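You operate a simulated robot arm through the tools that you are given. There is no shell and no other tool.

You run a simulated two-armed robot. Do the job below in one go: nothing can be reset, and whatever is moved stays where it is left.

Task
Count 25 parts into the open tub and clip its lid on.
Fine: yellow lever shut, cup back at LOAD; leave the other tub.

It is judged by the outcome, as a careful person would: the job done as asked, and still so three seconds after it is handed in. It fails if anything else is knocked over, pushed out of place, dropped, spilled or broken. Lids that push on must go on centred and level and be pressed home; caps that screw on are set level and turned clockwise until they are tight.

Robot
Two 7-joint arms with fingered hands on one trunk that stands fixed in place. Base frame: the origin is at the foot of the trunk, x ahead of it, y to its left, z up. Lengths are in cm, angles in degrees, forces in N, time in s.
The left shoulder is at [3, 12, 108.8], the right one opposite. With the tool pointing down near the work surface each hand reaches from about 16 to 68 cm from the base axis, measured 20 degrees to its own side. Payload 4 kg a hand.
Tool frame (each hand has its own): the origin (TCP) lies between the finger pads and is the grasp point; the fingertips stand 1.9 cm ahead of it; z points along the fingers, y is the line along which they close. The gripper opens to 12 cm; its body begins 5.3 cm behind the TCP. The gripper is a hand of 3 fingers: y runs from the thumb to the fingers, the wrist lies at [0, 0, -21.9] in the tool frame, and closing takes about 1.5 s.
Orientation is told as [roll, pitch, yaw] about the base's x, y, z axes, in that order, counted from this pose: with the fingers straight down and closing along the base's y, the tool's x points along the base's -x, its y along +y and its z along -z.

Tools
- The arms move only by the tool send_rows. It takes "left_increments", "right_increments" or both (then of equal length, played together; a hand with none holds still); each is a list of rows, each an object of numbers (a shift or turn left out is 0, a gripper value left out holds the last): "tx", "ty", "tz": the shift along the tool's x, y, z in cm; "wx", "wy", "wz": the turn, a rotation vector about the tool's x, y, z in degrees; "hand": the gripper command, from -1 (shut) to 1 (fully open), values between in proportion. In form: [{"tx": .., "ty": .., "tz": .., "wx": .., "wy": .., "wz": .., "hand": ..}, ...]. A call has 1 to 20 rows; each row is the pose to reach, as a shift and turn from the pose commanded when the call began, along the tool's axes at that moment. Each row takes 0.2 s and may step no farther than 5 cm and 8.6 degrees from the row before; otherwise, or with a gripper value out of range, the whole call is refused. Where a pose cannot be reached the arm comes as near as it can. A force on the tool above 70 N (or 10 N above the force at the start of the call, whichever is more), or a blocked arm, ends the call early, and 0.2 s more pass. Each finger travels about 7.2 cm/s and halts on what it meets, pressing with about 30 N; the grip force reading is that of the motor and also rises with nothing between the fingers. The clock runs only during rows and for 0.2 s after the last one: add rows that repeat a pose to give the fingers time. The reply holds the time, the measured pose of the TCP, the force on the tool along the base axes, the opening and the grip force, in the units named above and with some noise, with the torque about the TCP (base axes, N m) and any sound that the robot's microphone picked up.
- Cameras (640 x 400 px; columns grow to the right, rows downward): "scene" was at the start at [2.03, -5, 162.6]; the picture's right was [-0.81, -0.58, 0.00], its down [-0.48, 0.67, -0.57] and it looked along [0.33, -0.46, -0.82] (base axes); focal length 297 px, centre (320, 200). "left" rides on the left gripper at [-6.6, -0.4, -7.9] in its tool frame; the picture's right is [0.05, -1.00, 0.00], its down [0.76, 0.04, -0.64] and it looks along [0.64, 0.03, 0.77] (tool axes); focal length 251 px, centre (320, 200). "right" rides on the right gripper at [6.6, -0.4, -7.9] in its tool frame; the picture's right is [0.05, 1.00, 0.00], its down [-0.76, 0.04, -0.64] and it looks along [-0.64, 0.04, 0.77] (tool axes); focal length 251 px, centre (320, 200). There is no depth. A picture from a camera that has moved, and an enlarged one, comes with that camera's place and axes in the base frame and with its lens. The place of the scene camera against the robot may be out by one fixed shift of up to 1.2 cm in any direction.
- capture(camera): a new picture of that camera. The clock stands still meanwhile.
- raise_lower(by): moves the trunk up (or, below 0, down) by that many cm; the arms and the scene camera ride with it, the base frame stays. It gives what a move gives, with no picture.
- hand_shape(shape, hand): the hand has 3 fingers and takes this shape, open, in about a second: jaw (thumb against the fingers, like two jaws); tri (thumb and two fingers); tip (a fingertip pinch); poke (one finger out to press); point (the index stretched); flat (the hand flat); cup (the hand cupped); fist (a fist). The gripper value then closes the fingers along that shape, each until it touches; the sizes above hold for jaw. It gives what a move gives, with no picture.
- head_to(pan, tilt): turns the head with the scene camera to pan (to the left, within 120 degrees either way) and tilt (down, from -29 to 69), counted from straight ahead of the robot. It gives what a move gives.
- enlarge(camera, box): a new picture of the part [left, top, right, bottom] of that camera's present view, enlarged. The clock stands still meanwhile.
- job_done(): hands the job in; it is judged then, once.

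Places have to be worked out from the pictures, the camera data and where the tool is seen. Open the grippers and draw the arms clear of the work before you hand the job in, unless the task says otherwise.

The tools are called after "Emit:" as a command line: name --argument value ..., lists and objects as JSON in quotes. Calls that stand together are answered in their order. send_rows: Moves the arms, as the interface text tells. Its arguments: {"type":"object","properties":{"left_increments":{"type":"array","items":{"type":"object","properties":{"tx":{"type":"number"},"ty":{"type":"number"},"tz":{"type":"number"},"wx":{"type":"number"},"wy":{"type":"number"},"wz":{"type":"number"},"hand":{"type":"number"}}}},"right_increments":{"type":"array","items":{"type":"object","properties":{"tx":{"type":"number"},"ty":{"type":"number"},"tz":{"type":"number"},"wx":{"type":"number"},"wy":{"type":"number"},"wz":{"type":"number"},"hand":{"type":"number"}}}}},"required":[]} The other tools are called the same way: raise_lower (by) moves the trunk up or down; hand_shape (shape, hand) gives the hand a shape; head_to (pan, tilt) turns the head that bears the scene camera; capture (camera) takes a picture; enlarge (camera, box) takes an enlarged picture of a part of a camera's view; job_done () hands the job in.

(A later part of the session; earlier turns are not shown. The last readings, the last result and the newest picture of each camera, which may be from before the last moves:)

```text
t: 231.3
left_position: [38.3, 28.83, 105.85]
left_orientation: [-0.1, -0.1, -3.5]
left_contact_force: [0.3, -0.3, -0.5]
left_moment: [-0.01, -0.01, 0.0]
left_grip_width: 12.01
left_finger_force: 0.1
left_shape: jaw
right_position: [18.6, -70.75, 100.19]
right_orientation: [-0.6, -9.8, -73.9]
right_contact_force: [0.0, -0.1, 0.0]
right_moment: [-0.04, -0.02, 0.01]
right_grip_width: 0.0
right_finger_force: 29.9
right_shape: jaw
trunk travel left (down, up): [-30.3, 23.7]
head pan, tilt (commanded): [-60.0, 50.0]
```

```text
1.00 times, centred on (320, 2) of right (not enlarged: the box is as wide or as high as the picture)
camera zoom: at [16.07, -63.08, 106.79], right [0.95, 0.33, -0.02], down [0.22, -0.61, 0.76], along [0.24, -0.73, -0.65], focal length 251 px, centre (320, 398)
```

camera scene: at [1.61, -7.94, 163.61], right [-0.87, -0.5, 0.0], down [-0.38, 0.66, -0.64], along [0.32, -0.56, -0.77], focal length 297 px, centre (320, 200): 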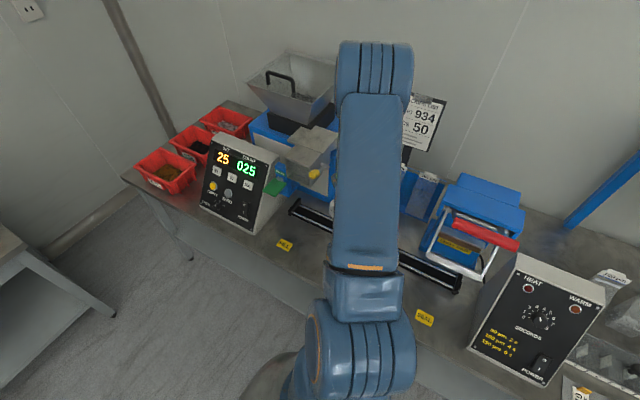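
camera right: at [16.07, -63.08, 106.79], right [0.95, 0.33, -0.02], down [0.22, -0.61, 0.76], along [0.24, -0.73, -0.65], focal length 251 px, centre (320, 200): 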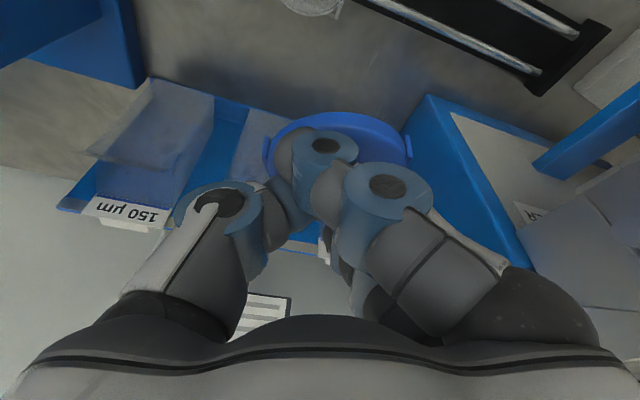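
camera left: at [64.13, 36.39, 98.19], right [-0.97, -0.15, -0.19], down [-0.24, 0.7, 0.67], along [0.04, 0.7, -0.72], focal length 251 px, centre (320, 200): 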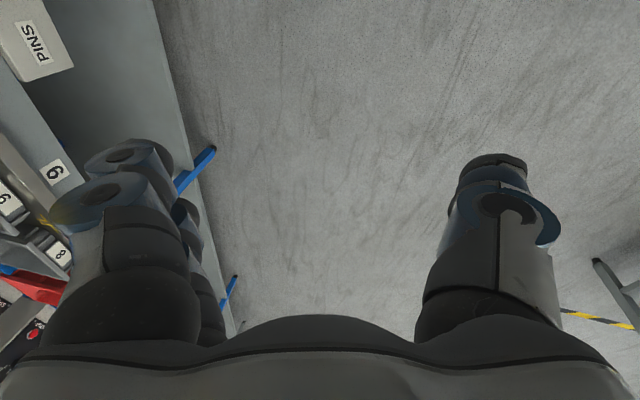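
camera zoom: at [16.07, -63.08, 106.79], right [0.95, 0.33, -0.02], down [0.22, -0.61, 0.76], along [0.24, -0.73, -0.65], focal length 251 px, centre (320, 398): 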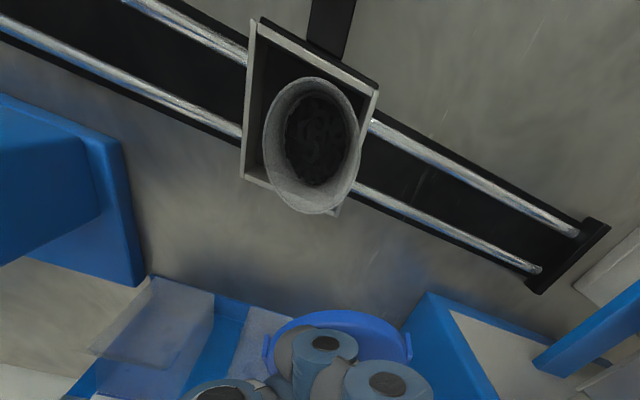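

Now I see straight into the tub: it is full of nuts and centred at about (15.95,-65.1), with the rim near z≈84.9. I hover the lid over that point, with its underside about 2 cm above the rim.

Emit:
send_rows --right_increments '[{"tx": 1.4, "ty": -0.35, "tz": 0}, {"tx": 2.8, "ty": -0.7, "tz": -0.1}, {"tx": 4.3, "ty": -1.0, "tz": -0.1}, {"tx": 5.7, "ty": -1.4, "tz": -0.15}, {"tx": 7.1, "ty": -1.7, "tz": -0.2}, {"tx": 7.35, "ty": -1.7, "tz": 1.2}, {"tx": 7.6, "ty": -1.7, "tz": 2.6}, {"tx": 7.85, "ty": -1.68, "tz": 4.0}, {"tx": 8.1, "ty": -1.66, "tz": 5.4}, {"tx": 8.3, "ty": -1.65, "tz": 6.6}, {"tx": 8.5, "ty": -1.64, "tz": 7.7}, {"tx": 8.5, "ty": -1.64, "tz": 7.7}]'

Emit:
capture --camera "right"

Emit:
enlarge --camera "right" --box '[220, 40, 440, 200]'

Emit:
capture --camera "scene"

```text
t: 233.9
left_position: [38.41, 28.8, 105.85]
left_orientation: [-0.1, 0.0, -3.6]
left_contact_force: [-0.3, 0.4, 0.3]
left_moment: [-0.01, 0.02, 0.01]
left_grip_width: 12.02
left_finger_force: 0.1
left_shape: jaw
right_position: [15.03, -64.25, 91.01]
right_orientation: [-0.6, -9.8, -73.9]
right_contact_force: [0.2, 0.6, -0.1]
right_moment: [0.01, 0.02, -0.01]
right_grip_width: 0.01
right_finger_force: 30.2
right_shape: jaw
trunk travel left (down, up): [-30.3, 23.7]
head pan, tilt (commanded): [-60.0, 50.0]
```

```text
taken
camera right: at [12.53, -56.71, 97.68], right [0.95, 0.33, -0.02], down [0.22, -0.61, 0.76], along [0.24, -0.73, -0.65], focal length 251 px, centre (320, 200)
```

right: 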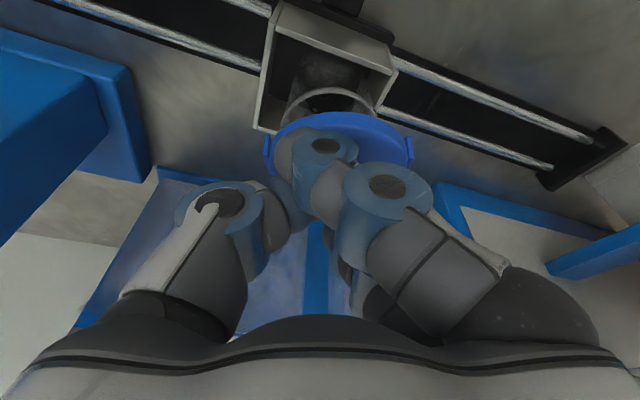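

```text
2.50 times, centred on (330, 120) of right
camera zoom: at [12.53, -56.71, 97.68], right [0.95, 0.33, -0.02], down [0.22, -0.61, 0.76], along [0.24, -0.73, -0.65], focal length 629 px, centre (295, 400)
```

zoom: 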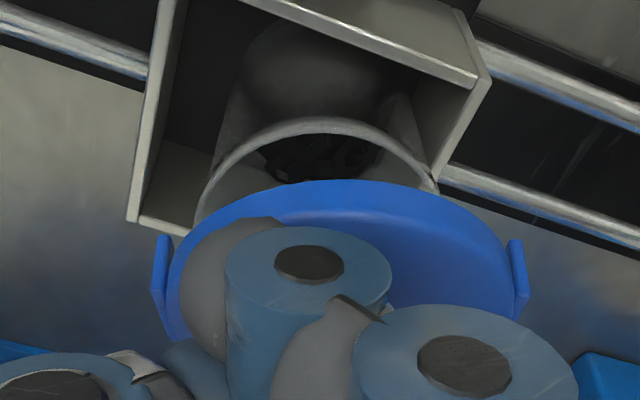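

```text
taken
camera scene: at [1.69, -7.9, 163.61], right [-0.87, -0.5, 0.0], down [-0.38, 0.66, -0.64], along [0.32, -0.56, -0.77], focal length 297 px, centre (320, 200)
```

scene: 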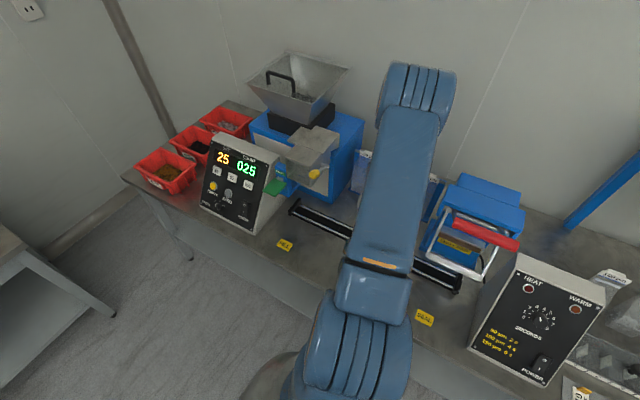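

I compare lid and tub in this view: the lid's centre is about 0.3 cm too far in +x, and y agrees. I correct that, lower to just above the rim and check again.

Emit:
send_rows --right_increments '[{"tx": 0.12, "ty": -0.25, "tz": 0}, {"tx": 0.22, "ty": -0.25, "tz": 0.6}, {"tx": 0.33, "ty": -0.25, "tz": 1.2}, {"tx": 0.42, "ty": -0.25, "tz": 1.7}, {"tx": 0.42, "ty": -0.25, "tz": 1.7}]'

Emit:
capture --camera "right"

Emit:
enlarge --camera "right" --box '[220, 40, 440, 200]'

```text
t: 235.1
left_position: [38.28, 26.71, 105.89]
left_orientation: [0.0, 0.0, -3.6]
left_contact_force: [0.1, 0.5, 0.0]
left_moment: [0.01, 0.01, 0.01]
left_grip_width: 12.01
left_finger_force: 0.1
left_shape: jaw
right_position: [14.82, -66.23, 89.11]
right_orientation: [-0.6, -9.6, -73.9]
right_contact_force: [0.0, 0.1, 0.0]
right_moment: [-0.04, -0.02, 0.03]
right_grip_width: 0.0
right_finger_force: 29.8
right_shape: jaw
trunk travel left (down, up): [-30.3, 23.7]
head pan, tilt (commanded): [-60.0, 50.0]
```

```text
taken
camera right: at [12.3, -58.81, 95.89], right [0.95, 0.33, -0.02], down [0.22, -0.61, 0.76], along [0.24, -0.73, -0.65], focal length 251 px, centre (320, 200)
```

right: 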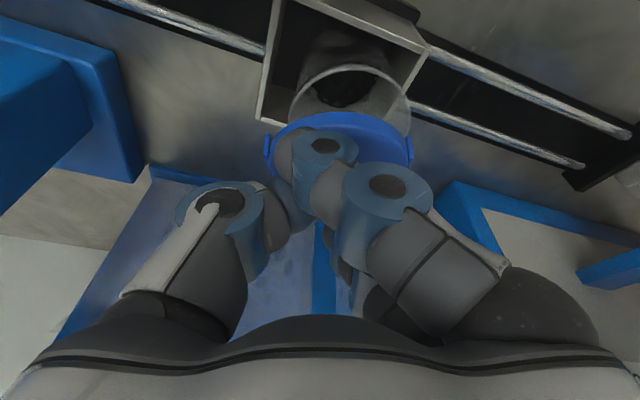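

```text
2.50 times, centred on (330, 120) of right
camera zoom: at [12.3, -58.81, 95.89], right [0.95, 0.33, -0.02], down [0.22, -0.61, 0.76], along [0.24, -0.73, -0.65], focal length 629 px, centre (295, 400)
```

zoom: 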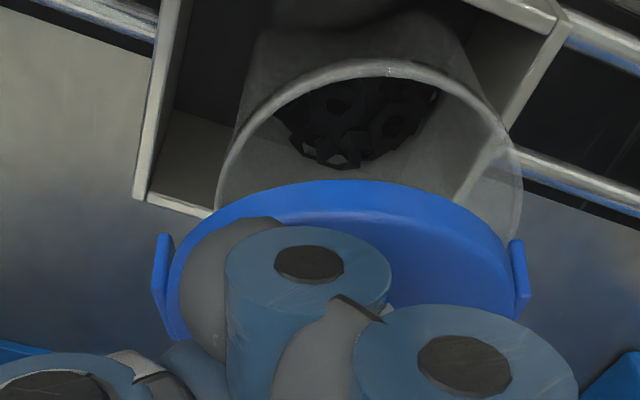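

Unexpectedly both hands shifted −2 cm in y (a trunk settling effect), so the lid is now too far back; nothing was touched. I raise it a little and shift forward by that amount.

Emit:
send_rows --right_increments '[{"tx": -0.13, "tz": -0.75}, {"tx": -0.25, "tz": -1.48}, {"tx": 0.4, "ty": 0.15, "tz": -1.6}, {"tx": 1.1, "ty": 0.3, "tz": -1.7}, {"tx": 1.72, "ty": 0.48, "tz": -1.82}, {"tx": 1.72, "ty": 0.48, "tz": -1.82}]'

Emit:
capture --camera "scene"

Emit:
enlarge --camera "right" --box '[220, 40, 440, 200]'

```text
t: 236.5
left_position: [38.43, 26.82, 105.78]
left_orientation: [0.0, 0.0, -3.7]
left_contact_force: [-0.7, -0.3, 0.7]
left_moment: [0.0, -0.01, 0.0]
left_grip_width: 11.99
left_finger_force: 0.1
left_shape: jaw
right_position: [14.57, -64.25, 90.79]
right_orientation: [-0.6, -9.8, -73.8]
right_contact_force: [-0.4, 0.4, 0.0]
right_moment: [-0.01, 0.0, 0.0]
right_grip_width: 0.0
right_finger_force: 29.6
right_shape: jaw
trunk travel left (down, up): [-30.3, 23.7]
head pan, tilt (commanded): [-60.0, 50.0]
```

```text
taken
camera scene: at [1.69, -7.94, 163.61], right [-0.87, -0.5, 0.0], down [-0.38, 0.66, -0.64], along [0.32, -0.56, -0.77], focal length 297 px, centre (320, 200)
```

scene: 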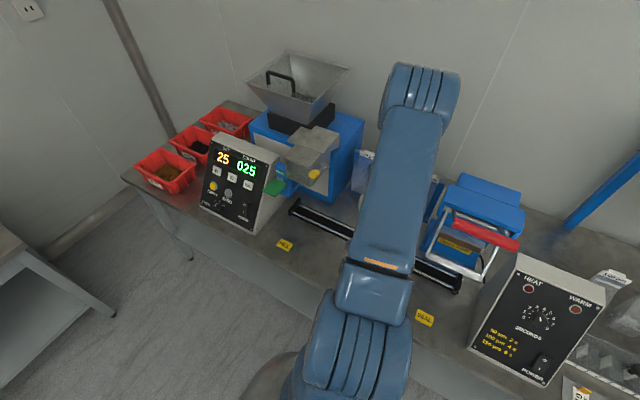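

```text
2.50 times, centred on (330, 120) of right
camera zoom: at [12.21, -56.71, 97.49], right [0.95, 0.33, -0.02], down [0.22, -0.61, 0.76], along [0.24, -0.73, -0.65], focal length 629 px, centre (295, 400)
```

zoom: 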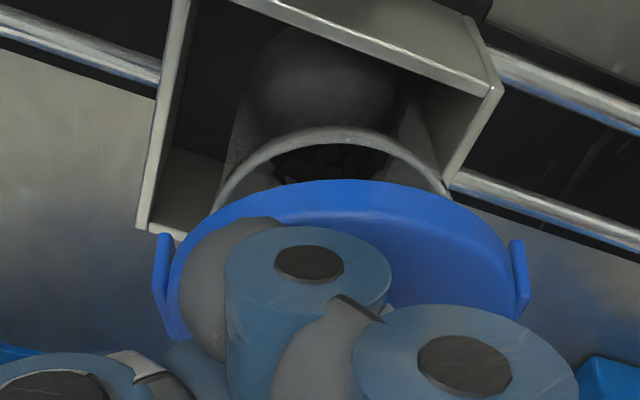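

Lid and tub now agree within about 0.1 cm: tub (15.83,-65.25), lid (15.75,-65.26). I lower until the lid's skirt is just above the rim.

Emit:
send_rows --right_increments '[{"tx": 0.08, "ty": 0.03, "tz": 0.5}, {"tx": 0.17, "ty": 0.06, "tz": 1.0}, {"tx": 0.26, "ty": 0.08, "tz": 1.5}, {"tx": 0.34, "ty": 0.08, "tz": 1.95}, {"tx": 0.34, "ty": 0.08, "tz": 1.95}]'

Emit:
enlarge --camera "right" --box '[220, 40, 440, 200]'

```text
t: 237.7
left_position: [38.27, 26.71, 105.77]
left_orientation: [-0.1, 0.0, -3.7]
left_contact_force: [0.3, 0.0, 0.0]
left_moment: [-0.01, 0.01, -0.01]
left_grip_width: 12.01
left_finger_force: 0.0
left_shape: jaw
right_position: [14.62, -64.36, 88.79]
right_orientation: [-0.6, -9.8, -73.9]
right_contact_force: [0.2, -0.1, 0.2]
right_moment: [0.0, 0.02, 0.0]
right_grip_width: 0.0
right_finger_force: 30.1
right_shape: jaw
trunk travel left (down, up): [-30.3, 23.7]
head pan, tilt (commanded): [-60.0, 50.0]
```

```text
2.50 times, centred on (330, 120) of right
camera zoom: at [12.22, -56.69, 95.45], right [0.95, 0.33, -0.02], down [0.22, -0.61, 0.76], along [0.24, -0.73, -0.65], focal length 629 px, centre (295, 400)
```

zoom: 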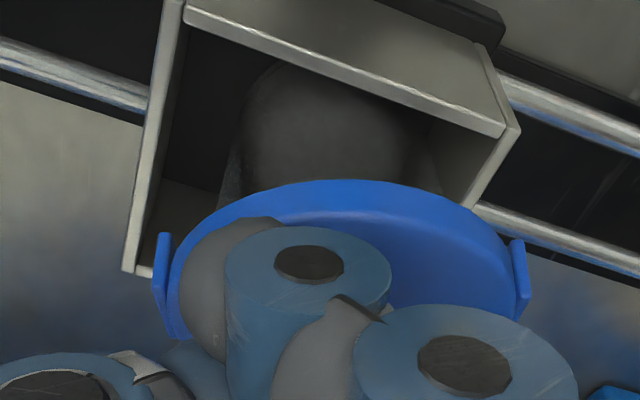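

The lid hides the rim now, with no contact yet. I press it down in one slow motion.

Emit:
send_rows --right_increments '[{"tx": 0.04, "tz": 0.25}, {"tx": 0.09, "tz": 0.5}, {"tx": 0.13, "tz": 0.75}, {"tx": 0.17, "tz": 1.0}]'

Emit:
enlarge --camera "right" --box '[220, 40, 440, 200]'

```text
t: 238.7
left_position: [38.14, 27.17, 105.79]
left_orientation: [-0.3, 0.0, -3.6]
left_contact_force: [0.2, -0.3, 0.1]
left_moment: [-0.03, -0.03, -0.03]
left_grip_width: 12.03
left_finger_force: 0.0
left_shape: jaw
right_position: [14.62, -63.97, 88.12]
right_orientation: [-0.6, -10.0, -73.9]
right_contact_force: [-2.0, 15.3, 35.7]
right_moment: [-0.66, -0.58, 0.26]
right_grip_width: 0.0
right_finger_force: 30.1
right_shape: jaw
trunk travel left (down, up): [-30.3, 23.7]
head pan, tilt (commanded): [-60.0, 50.0]
```

```text
2.50 times, centred on (330, 120) of right
camera zoom: at [12.23, -56.39, 94.79], right [0.94, 0.33, -0.02], down [0.22, -0.6, 0.77], along [0.24, -0.73, -0.64], focal length 629 px, centre (295, 400)
```

zoom: 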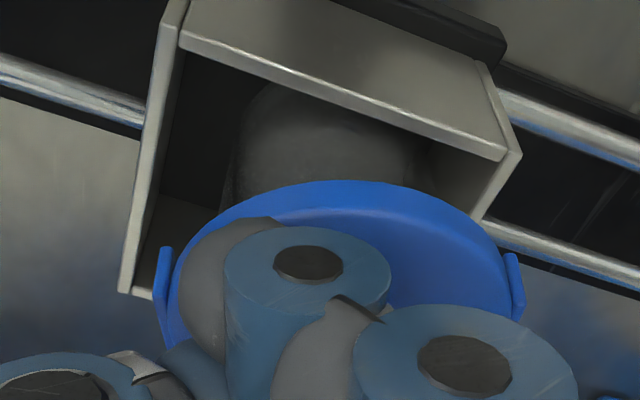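

Contact at 36 N, but the push is one-sided (on the far side). I lift off again and look before forcing anything.

Emit:
send_rows --right_increments '[{"tx": -0.09, "tz": -0.5}, {"tx": -0.26, "tz": -1.5}, {"tx": -0.45, "tz": -2.6}, {"tx": -0.45, "tz": -2.6}]'

Emit:
capture --camera "right"

Emit:
enlarge --camera "right" --box '[220, 40, 440, 200]'

```text
t: 239.7
left_position: [38.33, 26.7, 105.74]
left_orientation: [0.1, 0.1, -3.7]
left_contact_force: [-0.5, -0.3, 0.1]
left_moment: [0.0, -0.04, -0.01]
left_grip_width: 12.0
left_finger_force: 0.0
left_shape: jaw
right_position: [14.7, -64.45, 90.38]
right_orientation: [-0.5, -9.8, -73.9]
right_contact_force: [0.5, 0.3, 0.0]
right_moment: [0.02, -0.02, -0.05]
right_grip_width: 0.0
right_finger_force: 30.2
right_shape: jaw
trunk travel left (down, up): [-30.3, 23.7]
head pan, tilt (commanded): [-60.0, 50.0]
```

```text
taken
camera right: at [12.29, -56.82, 97.12], right [0.95, 0.33, -0.02], down [0.22, -0.61, 0.76], along [0.24, -0.73, -0.65], focal length 251 px, centre (320, 200)
```

right: 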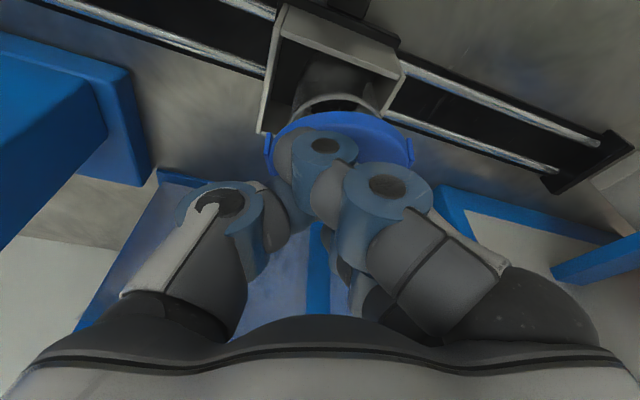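

```text
2.50 times, centred on (330, 120) of right
camera zoom: at [12.29, -56.82, 97.12], right [0.95, 0.33, -0.02], down [0.22, -0.61, 0.76], along [0.24, -0.73, -0.65], focal length 629 px, centre (295, 400)
```

zoom: 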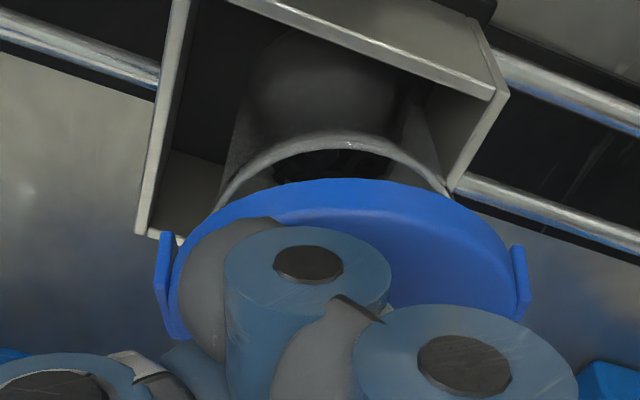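

The tub is fine. The torque reading says the skirt rested on the rim's far (−y, slightly +x) side, so the lid must go about 0.35 cm further that way. I shift and probe gently.

Emit:
send_rows --right_increments '[{"tx": -0.36, "ty": 0.0, "tz": 0.06}, {"tx": -0.27, "ty": 0.0, "tz": 0.6}, {"tx": -0.18, "ty": 0.0, "tz": 1.1}, {"tx": -0.08, "ty": 0.0, "tz": 1.7}, {"tx": -0.04, "ty": 0.0, "tz": 1.95}, {"tx": 0.0, "ty": 0.0, "tz": 2.2}, {"tx": 0.03, "ty": 0.0, "tz": 2.4}]'

Emit:
enlarge --camera "right" --box '[220, 40, 440, 200]'

```text
t: 241.3
left_position: [38.28, 26.95, 105.79]
left_orientation: [-0.2, 0.0, -3.6]
left_contact_force: [0.3, 0.7, -0.4]
left_moment: [0.01, 0.0, 0.0]
left_grip_width: 11.97
left_finger_force: 0.2
left_shape: jaw
right_position: [14.79, -64.43, 88.35]
right_orientation: [-0.6, -9.9, -73.9]
right_contact_force: [-1.9, 7.9, 16.1]
right_moment: [-0.45, -0.38, 0.07]
right_grip_width: 0.02
right_finger_force: 30.1
right_shape: jaw
trunk travel left (down, up): [-30.3, 23.7]
head pan, tilt (commanded): [-60.0, 50.0]
```

```text
2.50 times, centred on (330, 120) of right
camera zoom: at [12.33, -56.87, 94.87], right [0.95, 0.33, -0.02], down [0.22, -0.6, 0.76], along [0.24, -0.73, -0.64], focal length 629 px, centre (295, 400)
```

zoom: 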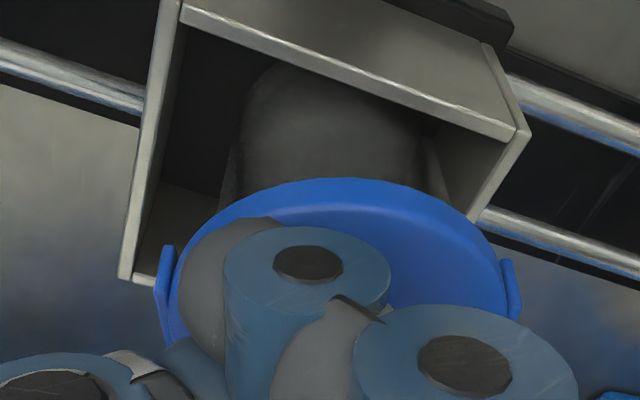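

The lid seems to hang by its neck from a tilted hand (pitch −9.8°), so its far edge touches first. I lift it clear and set the hand exactly vertical, so that the lid hangs level.

Emit:
send_rows --right_increments '[{"tx": -0.13, "tz": -0.8}, {"tx": -0.3, "tz": -1.8}, {"tx": -0.5, "tz": -2.9}, {"tx": -0.68, "tz": -3.94}, {"tx": -0.68, "tz": -3.94, "wy": 2.5, "wx": -0.2}, {"tx": -0.68, "tz": -3.94, "wy": 5, "wx": -0.3}, {"tx": -0.68, "tz": -3.94, "wy": 7.5, "wx": -0.5}, {"tx": -0.68, "tz": -3.94, "wy": 9.9, "wx": -0.6}, {"tx": -0.68, "tz": -3.94, "wy": 9.9, "wx": -0.6}]'

Emit:
capture --camera "right"

Emit:
enlarge --camera "right" --box '[220, 60, 440, 220]'

```text
t: 243.3
left_position: [38.35, 26.9, 105.78]
left_orientation: [-0.1, 0.0, -3.7]
left_contact_force: [-0.6, -0.6, -0.5]
left_moment: [-0.01, -0.04, -0.03]
left_grip_width: 12.01
left_finger_force: 0.1
left_shape: jaw
right_position: [14.78, -64.51, 91.97]
right_orientation: [0.0, 0.1, -74.0]
right_contact_force: [0.9, -0.4, 0.0]
right_moment: [0.01, -0.04, 0.01]
right_grip_width: 0.01
right_finger_force: 29.7
right_shape: jaw
trunk travel left (down, up): [-30.3, 23.7]
head pan, tilt (commanded): [-60.0, 50.0]
```

```text
taken
camera right: at [12.68, -58.26, 99.94], right [0.94, 0.33, 0.0], down [0.25, -0.72, 0.64], along [0.21, -0.61, -0.77], focal length 251 px, centre (320, 200)
```

right: 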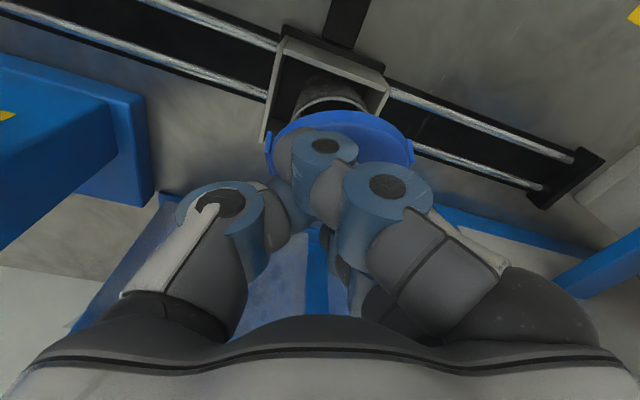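

```text
2.50 times, centred on (330, 140) of right
camera zoom: at [12.68, -58.26, 99.94], right [0.94, 0.33, 0.0], down [0.25, -0.72, 0.64], along [0.21, -0.61, -0.77], focal length 629 px, centre (295, 350)
```

zoom: 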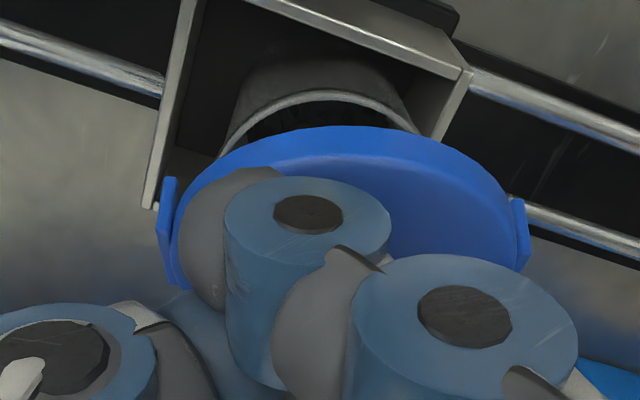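

The lid is rigid in the hand, so it was level at the previous tilt. I restore that orientation (pitch −9.8°) above the tub and then feel for the seat with light contact.

Emit:
send_rows --right_increments '[{"wy": -2.5, "wx": 0.2}, {"wy": -5, "wx": 0.3}, {"wy": -7.5, "wx": 0.5}, {"wy": -9.9, "wx": 0.6}, {"wy": -9.9, "wx": 0.6}]'

Emit:
enlarge --camera "right" --box '[200, 60, 460, 250]'

Emit:
enlarge --camera "right" --box '[240, 90, 300, 140]'

Emit:
enlarge --camera "right" --box '[380, 100, 440, 150]'

```text
t: 244.5
left_position: [38.39, 26.85, 105.78]
left_orientation: [-0.1, 0.0, -3.6]
left_contact_force: [0.1, -0.9, 1.6]
left_moment: [0.04, 0.03, -0.01]
left_grip_width: 12.0
left_finger_force: 0.1
left_shape: jaw
right_position: [14.76, -64.54, 92.04]
right_orientation: [-0.6, -9.8, -74.0]
right_contact_force: [-0.4, 0.3, -0.6]
right_moment: [-0.01, 0.02, -0.02]
right_grip_width: 0.01
right_finger_force: 30.0
right_shape: jaw
trunk travel left (down, up): [-30.3, 23.7]
head pan, tilt (commanded): [-60.0, 50.0]
```

```text
2.11 times, centred on (330, 155) of right
camera zoom: at [12.42, -57.07, 98.7], right [0.95, 0.33, -0.02], down [0.22, -0.61, 0.76], along [0.24, -0.73, -0.65], focal length 529 px, centre (299, 295)
```

zoom: 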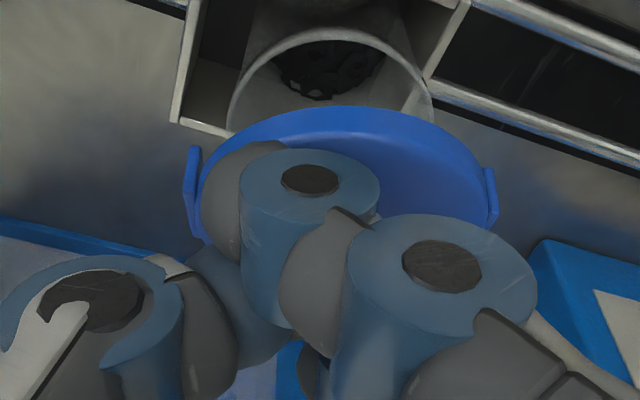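

```text
8.00 times, centred on (270, 115) of right
camera zoom: at [12.42, -57.07, 98.7], right [0.95, 0.33, -0.02], down [0.22, -0.61, 0.76], along [0.24, -0.73, -0.65], focal length 2012 px, centre (720, 880)
```

zoom: 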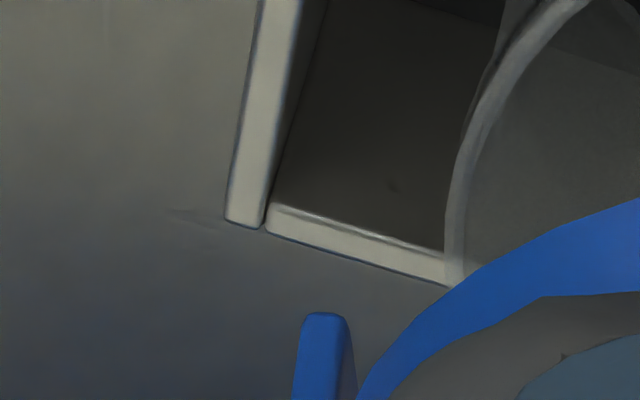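

```text
8.00 times, centred on (410, 125) of right
camera zoom: at [12.42, -57.07, 98.7], right [0.95, 0.33, -0.02], down [0.22, -0.61, 0.76], along [0.24, -0.73, -0.65], focal length 2012 px, centre (-400, 800)
```

zoom: 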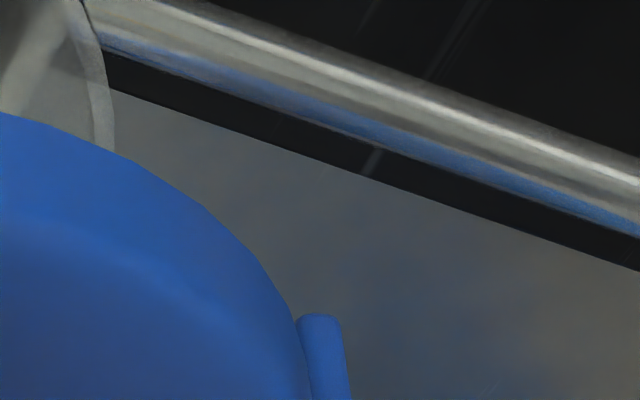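

I lower again to just above the rim at the best estimate, then probe downwards in small steps.

Emit:
send_rows --right_increments '[{"tx": 0.1, "ty": 0.02, "tz": 0.8}, {"tx": 0.2, "ty": 0.03, "tz": 1.6}, {"tx": 0.3, "ty": 0.05, "tz": 2.4}, {"tx": 0.41, "ty": 0.06, "tz": 3.1}, {"tx": 0.44, "ty": 0.06, "tz": 3.3}, {"tx": 0.47, "ty": 0.06, "tz": 3.5}]'

```text
t: 245.9
left_position: [38.18, 26.88, 105.92]
left_orientation: [-0.1, 0.0, -3.6]
left_contact_force: [0.2, 0.5, 0.4]
left_moment: [-0.03, 0.0, 0.0]
left_grip_width: 12.0
left_finger_force: 0.1
left_shape: jaw
right_position: [14.89, -64.6, 88.64]
right_orientation: [-0.6, -9.8, -73.9]
right_contact_force: [-0.3, 1.5, 6.6]
right_moment: [-0.2, -0.14, 0.02]
right_grip_width: 0.01
right_finger_force: 29.9
right_shape: jaw
trunk travel left (down, up): [-30.3, 23.7]
head pan, tilt (commanded): [-60.0, 50.0]
```

Light contact (7 N) at the lid's far edge tells me the tub is about (+0.17,−0.45) further. I lift a bit, shift by that and probe again.

Emit:
send_rows --right_increments '[{"tx": -0.07, "tz": -0.4}, {"tx": -0.3, "ty": 0.02, "tz": -0.36}, {"tx": -0.54, "ty": 0.04, "tz": -0.32}, {"tx": -0.51, "ty": 0.04, "tz": -0.12}, {"tx": -0.47, "ty": 0.04, "tz": 0.08}, {"tx": -0.44, "ty": 0.04, "tz": 0.28}]'

```text
t: 247.3
left_position: [38.3, 26.88, 105.53]
left_orientation: [-0.2, 0.0, -3.6]
left_contact_force: [0.2, 0.6, -0.4]
left_moment: [0.0, 0.0, 0.04]
left_grip_width: 12.02
left_finger_force: 0.0
left_shape: jaw
right_position: [15.03, -65.06, 88.34]
right_orientation: [-0.6, -9.9, -73.9]
right_contact_force: [-0.1, 1.5, 11.4]
right_moment: [-0.32, -0.26, 0.03]
right_grip_width: 0.02
right_finger_force: 30.0
right_shape: jaw
trunk travel left (down, up): [-30.3, 23.7]
head pan, tilt (commanded): [-60.0, 50.0]
```

The contact stays at one spot (17.3,-68.4): the lid's far side hangs lower than the rest. I lift slightly and tilt the hand 6° to raise the far side, keeping the lid's centre over the tub.

Emit:
send_rows --right_increments '[{"tx": -0.05, "tz": -0.3}, {"tx": -0.14, "tz": -0.8}, {"tx": 0.0, "tz": -0.82, "wx": -0.3, "wy": -3, "wz": 0.1}, {"tx": 0.17, "ty": -0.03, "tz": -0.85, "wx": -0.6, "wy": -6, "wz": 0.2}, {"tx": 0.17, "ty": -0.03, "tz": -0.85, "wx": -0.6, "wy": -6, "wz": 0.2}]'

Emit:
enlarge --camera "right" --box '[200, 60, 460, 250]'

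```text
t: 248.5
left_position: [38.26, 26.77, 105.74]
left_orientation: [-0.1, 0.0, -3.5]
left_contact_force: [-0.2, -0.5, -0.1]
left_moment: [-0.02, 0.03, 0.04]
left_grip_width: 12.0
left_finger_force: 0.1
left_shape: jaw
right_position: [15.03, -64.76, 89.16]
right_orientation: [0.0, -15.9, -74.0]
right_contact_force: [-0.1, 0.0, -0.7]
right_moment: [-0.01, -0.01, 0.0]
right_grip_width: 0.01
right_finger_force: 30.3
right_shape: jaw
trunk travel left (down, up): [-30.3, 23.7]
head pan, tilt (commanded): [-60.0, 50.0]
```

```text
2.11 times, centred on (330, 155) of right
camera zoom: at [12.26, -56.72, 94.93], right [0.95, 0.32, -0.01], down [0.19, -0.53, 0.83], along [0.26, -0.79, -0.56], focal length 529 px, centre (299, 295)
```

zoom: 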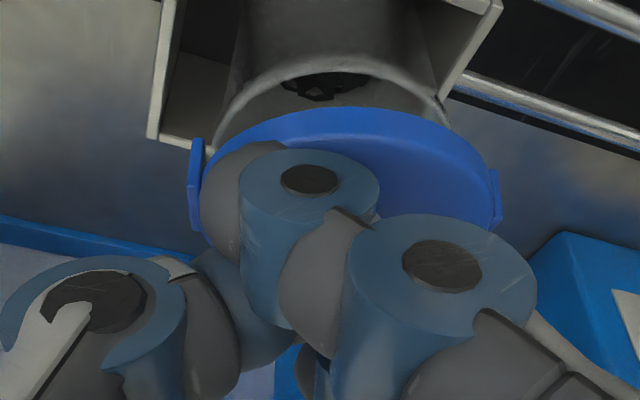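

I probe downwards again with the far side raised.

Emit:
send_rows --right_increments '[{"tx": 0.08, "tz": 0.29}, {"tx": 0.14, "tz": 0.5}, {"tx": 0.2, "tz": 0.7}, {"tx": 0.25, "tz": 0.87}]'

```text
t: 249.5
left_position: [38.34, 26.86, 105.81]
left_orientation: [-0.1, 0.0, -3.6]
left_contact_force: [-1.2, -0.3, 0.4]
left_moment: [0.04, -0.04, -0.01]
left_grip_width: 12.02
left_finger_force: 0.0
left_shape: jaw
right_position: [14.89, -64.82, 88.28]
right_orientation: [0.0, -15.8, -74.0]
right_contact_force: [0.4, -0.4, 2.2]
right_moment: [-0.08, -0.02, -0.01]
right_grip_width: 0.01
right_finger_force: 29.8
right_shape: jaw
trunk travel left (down, up): [-30.3, 23.7]
head pan, tilt (commanded): [-60.0, 50.0]
```

Only 2 N at this height now. I continue down a little.

Emit:
send_rows --right_increments '[{"tx": 0.05, "tz": 0.19}, {"tx": 0.1, "tz": 0.38}, {"tx": 0.1, "tz": 0.38}]'

Emit:
enlarge --camera "right" --box '[200, 60, 460, 250]'

```text
t: 250.3
left_position: [38.28, 26.9, 105.67]
left_orientation: [-0.1, 0.0, -3.6]
left_contact_force: [0.7, 0.2, -0.2]
left_moment: [-0.01, 0.0, 0.01]
left_grip_width: 12.02
left_finger_force: 0.2
left_shape: jaw
right_position: [15.0, -64.72, 87.99]
right_orientation: [0.1, -15.9, -74.2]
right_contact_force: [-0.8, 4.4, 13.8]
right_moment: [-0.39, -0.26, 0.04]
right_grip_width: 0.0
right_finger_force: 30.2
right_shape: jaw
trunk travel left (down, up): [-30.3, 23.7]
head pan, tilt (commanded): [-60.0, 50.0]
```

```text
2.11 times, centred on (330, 155) of right
camera zoom: at [12.29, -56.59, 93.8], right [0.95, 0.32, -0.01], down [0.19, -0.53, 0.83], along [0.26, -0.79, -0.56], focal length 529 px, centre (299, 295)
```

zoom: 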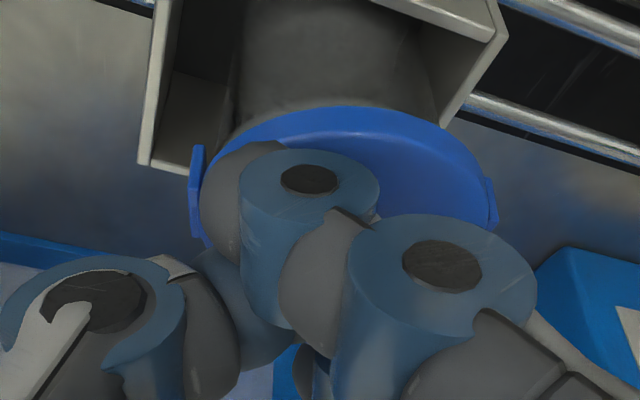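

The contact stays at the same far spot, so I want a side view. I turn the left hand in place by +30° of yaw, so its camera can see the tub and lid from the front-left.

Emit:
send_rows --right_increments '[{"tx": -0.1, "tz": -0.38}, {"tx": -0.16, "tz": -0.6}, {"tx": -0.16, "tz": -0.6}, {"tx": -0.16, "tz": -0.6}, {"tx": -0.16, "tz": -0.6}, {"tx": -0.16, "tz": -0.6}, {"tx": -0.16, "tz": -0.6}, {"tx": -0.16, "tz": -0.6}]' --left_increments '[{"wz": -4}, {"wz": -8}, {"wz": -12}, {"wz": -16}, {"wz": -20}, {"wz": -24}, {"wz": -28}, {"wz": -31}]'

Emit:
capture --camera "left"

Emit:
enlarge --camera "left" --box '[600, 0, 640, 400]'

```text
t: 252.1
left_position: [38.23, 26.84, 105.81]
left_orientation: [-0.1, 0.1, 27.5]
left_contact_force: [0.0, -0.3, -0.1]
left_moment: [-0.01, -0.01, -0.02]
left_grip_width: 11.99
left_finger_force: 0.1
left_shape: jaw
right_position: [14.84, -64.82, 88.47]
right_orientation: [0.0, -15.8, -74.1]
right_contact_force: [0.8, -0.8, 0.8]
right_moment: [-0.01, 0.02, -0.02]
right_grip_width: 0.02
right_finger_force: 30.3
right_shape: jaw
trunk travel left (down, up): [-30.3, 23.7]
head pan, tilt (commanded): [-60.0, 50.0]
```

```text
taken
camera left: at [44.34, 29.55, 113.76], right [0.41, -0.91, 0.0], down [-0.7, -0.32, 0.64], along [-0.59, -0.27, -0.76], focal length 251 px, centre (320, 200)
```

left: 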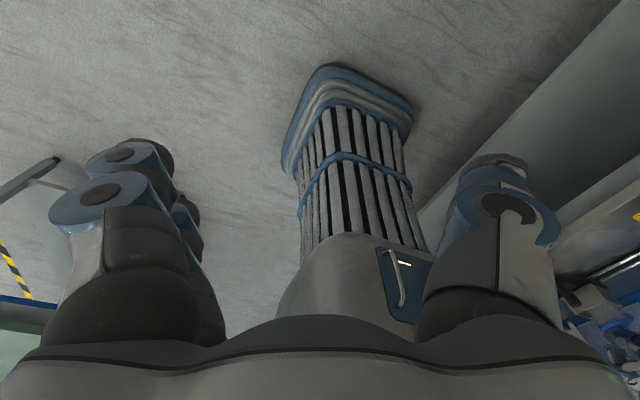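

```text
1.00 times, centred on (620, 200) of left (not enlarged: the box is as wide or as high as the picture)
camera zoom: at [44.34, 29.55, 113.76], right [0.41, -0.91, 0.0], down [-0.7, -0.32, 0.64], along [-0.59, -0.27, -0.76], focal length 251 px, centre (20, 200)
```

zoom: 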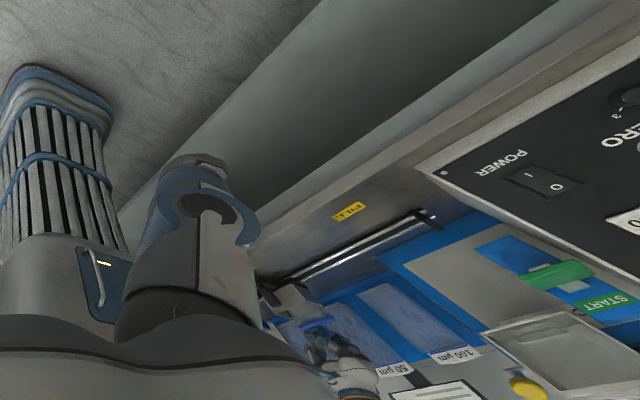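

I can see the right hand with lid and cup from here, so I zoom in.

Emit:
enlarge --camera "left" --box '[560, 280, 640, 330]'

Emit:
enlarge --camera "left" --box '[600, 300, 640, 330]'

```text
8.00 times, centred on (600, 305) of left
camera zoom: at [44.34, 29.55, 113.76], right [0.41, -0.91, 0.0], down [-0.7, -0.32, 0.64], along [-0.59, -0.27, -0.76], focal length 2012 px, centre (-1920, -640)
```

zoom: 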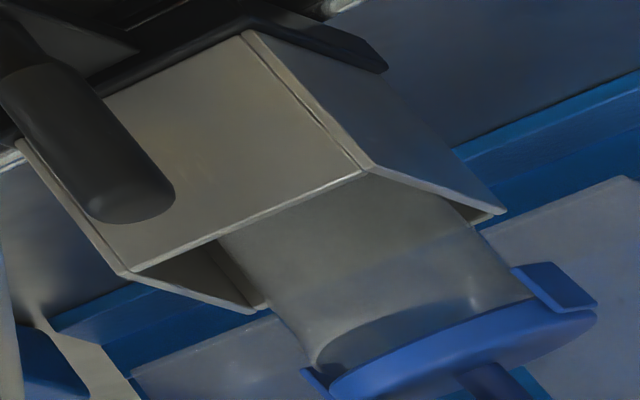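

```text
13.33 times, centred on (620, 315) of left
camera zoom: at [44.34, 29.55, 113.76], right [0.41, -0.91, 0.0], down [-0.7, -0.32, 0.64], along [-0.59, -0.27, -0.76], focal length 3352 px, centre (-3680, -1333)
```

zoom: 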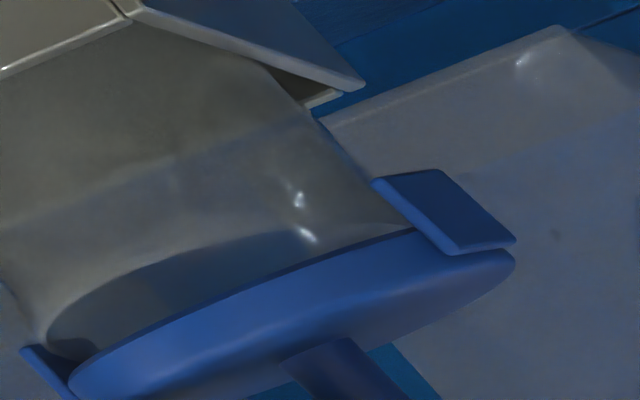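

This side view is very informative: along x the lid sits about 0.4 cm too far in +x. I take one more zoom covering the whole lid and the fingers, to judge its tilt.

Emit:
enlarge --camera "left" --box '[590, 300, 640, 350]'

Emit:
enlarge --camera "left" --box '[600, 320, 640, 350]'

```text
8.00 times, centred on (615, 325) of left
camera zoom: at [44.34, 29.55, 113.76], right [0.41, -0.91, 0.0], down [-0.7, -0.32, 0.64], along [-0.59, -0.27, -0.76], focal length 2012 px, centre (-2040, -800)
```

zoom: 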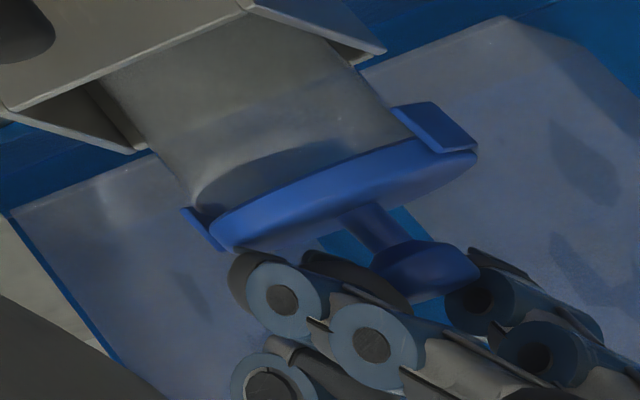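

```text
13.33 times, centred on (620, 335) of left
camera zoom: at [44.34, 29.55, 113.76], right [0.41, -0.91, 0.0], down [-0.7, -0.32, 0.64], along [-0.59, -0.27, -0.76], focal length 3352 px, centre (-3680, -1600)
```

zoom: 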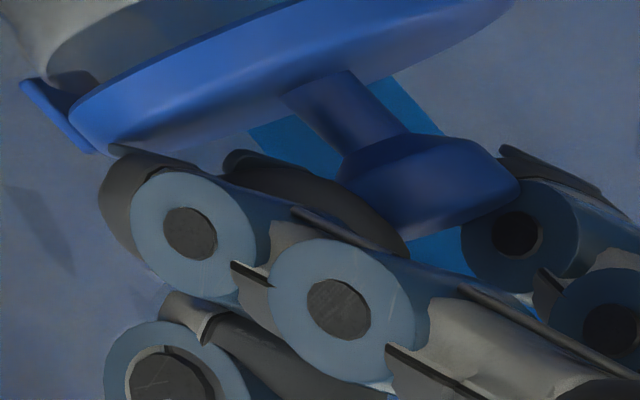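

The picture makes it clear: the lid hangs from its knob tilted about 9° with the far side low. I lift 2 cm and tilt the hand another 9.5° to level the lid, then look again from both cameras.

Emit:
send_rows --right_increments '[{"tx": -0.27, "tz": -0.96}, {"tx": -0.55, "tz": -1.92}, {"tx": -0.55, "tz": -1.92, "wy": -3.2}, {"tx": -0.55, "tz": -1.92, "wy": -6.4}, {"tx": -0.55, "tz": -1.92, "wy": -9.5}, {"tx": -0.55, "tz": -1.92, "wy": -9.5}]'

Emit:
enlarge --camera "left" --box '[590, 300, 640, 350]'

Emit:
enlarge --camera "right" --box '[200, 60, 460, 250]'

```text
t: 253.5
left_position: [38.17, 26.74, 105.86]
left_orientation: [0.0, -0.1, 27.4]
left_contact_force: [-0.5, 0.3, -0.5]
left_moment: [-0.03, -0.01, 0.01]
left_grip_width: 12.0
left_finger_force: 0.0
left_shape: jaw
right_position: [14.93, -64.87, 90.43]
right_orientation: [0.0, -25.3, -74.1]
right_contact_force: [-0.1, -0.8, -0.2]
right_moment: [0.04, -0.01, -0.01]
right_grip_width: 0.02
right_finger_force: 29.7
right_shape: jaw
trunk travel left (down, up): [-30.3, 23.7]
head pan, tilt (commanded): [-60.0, 50.0]
```

```text
8.00 times, centred on (615, 325) of left
camera zoom: at [44.32, 29.54, 113.77], right [0.41, -0.91, 0.0], down [-0.7, -0.31, 0.64], along [-0.59, -0.27, -0.77], focal length 2012 px, centre (-2040, -800)
```

zoom: 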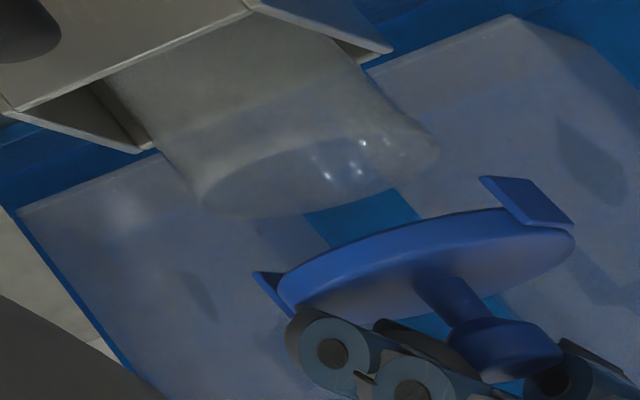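

```text
2.11 times, centred on (330, 155) of right
camera zoom: at [12.01, -55.93, 94.77], right [0.95, 0.32, -0.02], down [0.15, -0.39, 0.91], along [0.28, -0.86, -0.42], focal length 529 px, centre (299, 295)
```

zoom: 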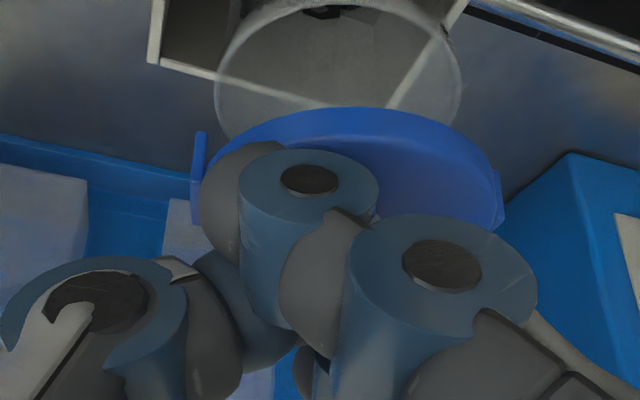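

The lid is about level now. Combining the sideways offsets from both cameras, the lid is off by (+0.42,−0.36) from the tub. I correct that and lower it to about 1 cm above the rim.

Emit:
send_rows --right_increments '[{"tx": 0.2, "ty": -0.15, "tz": -0.1}, {"tx": 0.417, "ty": -0.305, "tz": -0.197}, {"tx": 0.63, "ty": -0.305, "tz": 0.25}, {"tx": 0.84, "ty": -0.305, "tz": 0.7}, {"tx": 0.84, "ty": -0.305, "tz": 0.7}]'

Emit:
enlarge --camera "left" --box '[590, 300, 640, 350]'

Emit:
enlarge --camera "left" --box '[600, 310, 640, 340]'

Emit:
enlarge --camera "right" --box '[200, 20, 460, 210]'

```text
t: 254.7
left_position: [38.39, 26.87, 105.86]
left_orientation: [0.0, 0.0, 27.3]
left_contact_force: [0.1, 0.2, -0.3]
left_moment: [0.0, 0.01, 0.01]
left_grip_width: 12.01
left_finger_force: 0.0
left_shape: jaw
right_position: [14.52, -64.37, 89.4]
right_orientation: [0.0, -25.2, -74.1]
right_contact_force: [0.7, 0.6, -0.2]
right_moment: [0.05, -0.02, -0.01]
right_grip_width: 0.02
right_finger_force: 29.9
right_shape: jaw
trunk travel left (down, up): [-30.3, 23.7]
head pan, tilt (commanded): [-60.0, 50.0]
```

```text
8.00 times, centred on (615, 325) of left
camera zoom: at [44.34, 29.55, 113.75], right [0.41, -0.91, 0.0], down [-0.7, -0.31, 0.64], along [-0.59, -0.27, -0.76], focal length 2012 px, centre (-2040, -800)
```

zoom: 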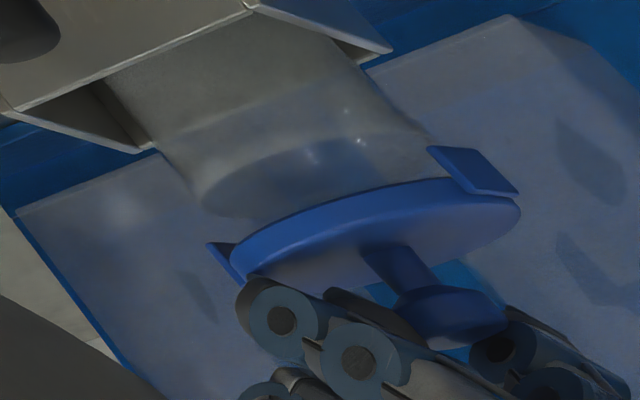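

```text
13.33 times, centred on (620, 325) of left
camera zoom: at [44.34, 29.55, 113.75], right [0.41, -0.91, 0.0], down [-0.7, -0.31, 0.64], along [-0.59, -0.27, -0.76], focal length 3352 px, centre (-3680, -1467)
```

zoom: 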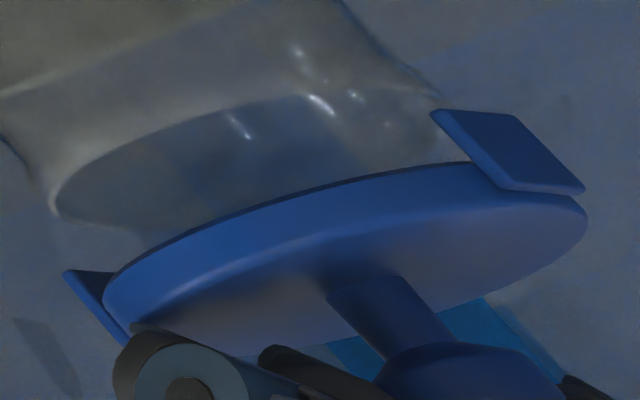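

```text
2.11 times, centred on (330, 115) of right
camera zoom: at [11.65, -55.52, 93.8], right [0.95, 0.32, -0.02], down [0.15, -0.39, 0.91], along [0.28, -0.86, -0.42], focal length 529 px, centre (299, 379)
```

zoom: 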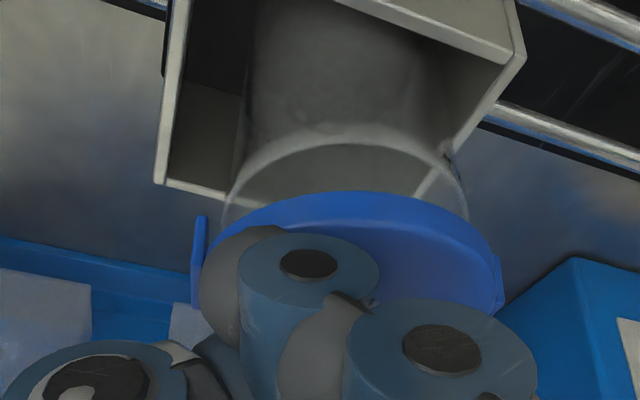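

Now the lid is level within about 2° and within 0.25 cm of the tub's axis. I apply the last small corrections (2° tilt, −0.1 in x and y) and lower to just above the rim.

Emit:
send_rows --right_increments '[{"tx": 0.0, "ty": -0.1, "tz": 0.03, "wy": -2}, {"tx": 0.1, "ty": -0.12, "tz": 0.35, "wy": -2}, {"tx": 0.25, "ty": -0.12, "tz": 0.7, "wy": -2}, {"tx": 0.42, "ty": -0.12, "tz": 1.1, "wy": -2}, {"tx": 0.42, "ty": -0.12, "tz": 1.1, "wy": -2}]'

Emit:
enlarge --camera "left" --box '[600, 305, 640, 335]'

Emit:
enlarge --camera "right" --box '[200, 20, 460, 210]'

```text
t: 255.9
left_position: [38.24, 26.8, 105.85]
left_orientation: [0.0, 0.1, 27.4]
left_contact_force: [-0.7, 0.3, -0.4]
left_moment: [0.01, -0.03, 0.01]
left_grip_width: 11.97
left_finger_force: 0.0
left_shape: jaw
right_position: [14.59, -64.66, 88.34]
right_orientation: [-0.1, -27.2, -74.0]
right_contact_force: [-0.1, 0.0, 0.0]
right_moment: [-0.05, 0.01, 0.01]
right_grip_width: 0.01
right_finger_force: 29.4
right_shape: jaw
trunk travel left (down, up): [-30.3, 23.7]
head pan, tilt (commanded): [-60.0, 50.0]
```

```text
13.33 times, centred on (620, 320) of left
camera zoom: at [44.34, 29.55, 113.75], right [0.41, -0.91, 0.0], down [-0.7, -0.31, 0.64], along [-0.59, -0.27, -0.76], focal length 3352 px, centre (-3680, -1400)
```

zoom: 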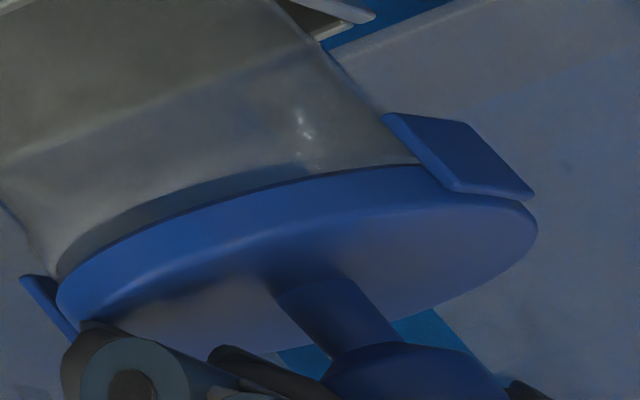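

```text
2.11 times, centred on (330, 115) of right
camera zoom: at [11.59, -55.56, 92.24], right [0.95, 0.32, -0.02], down [0.14, -0.36, 0.92], along [0.29, -0.88, -0.39], focal length 529 px, centre (299, 379)
```

zoom: 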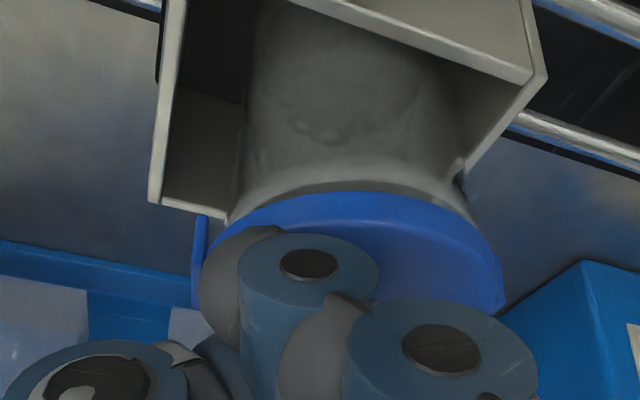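

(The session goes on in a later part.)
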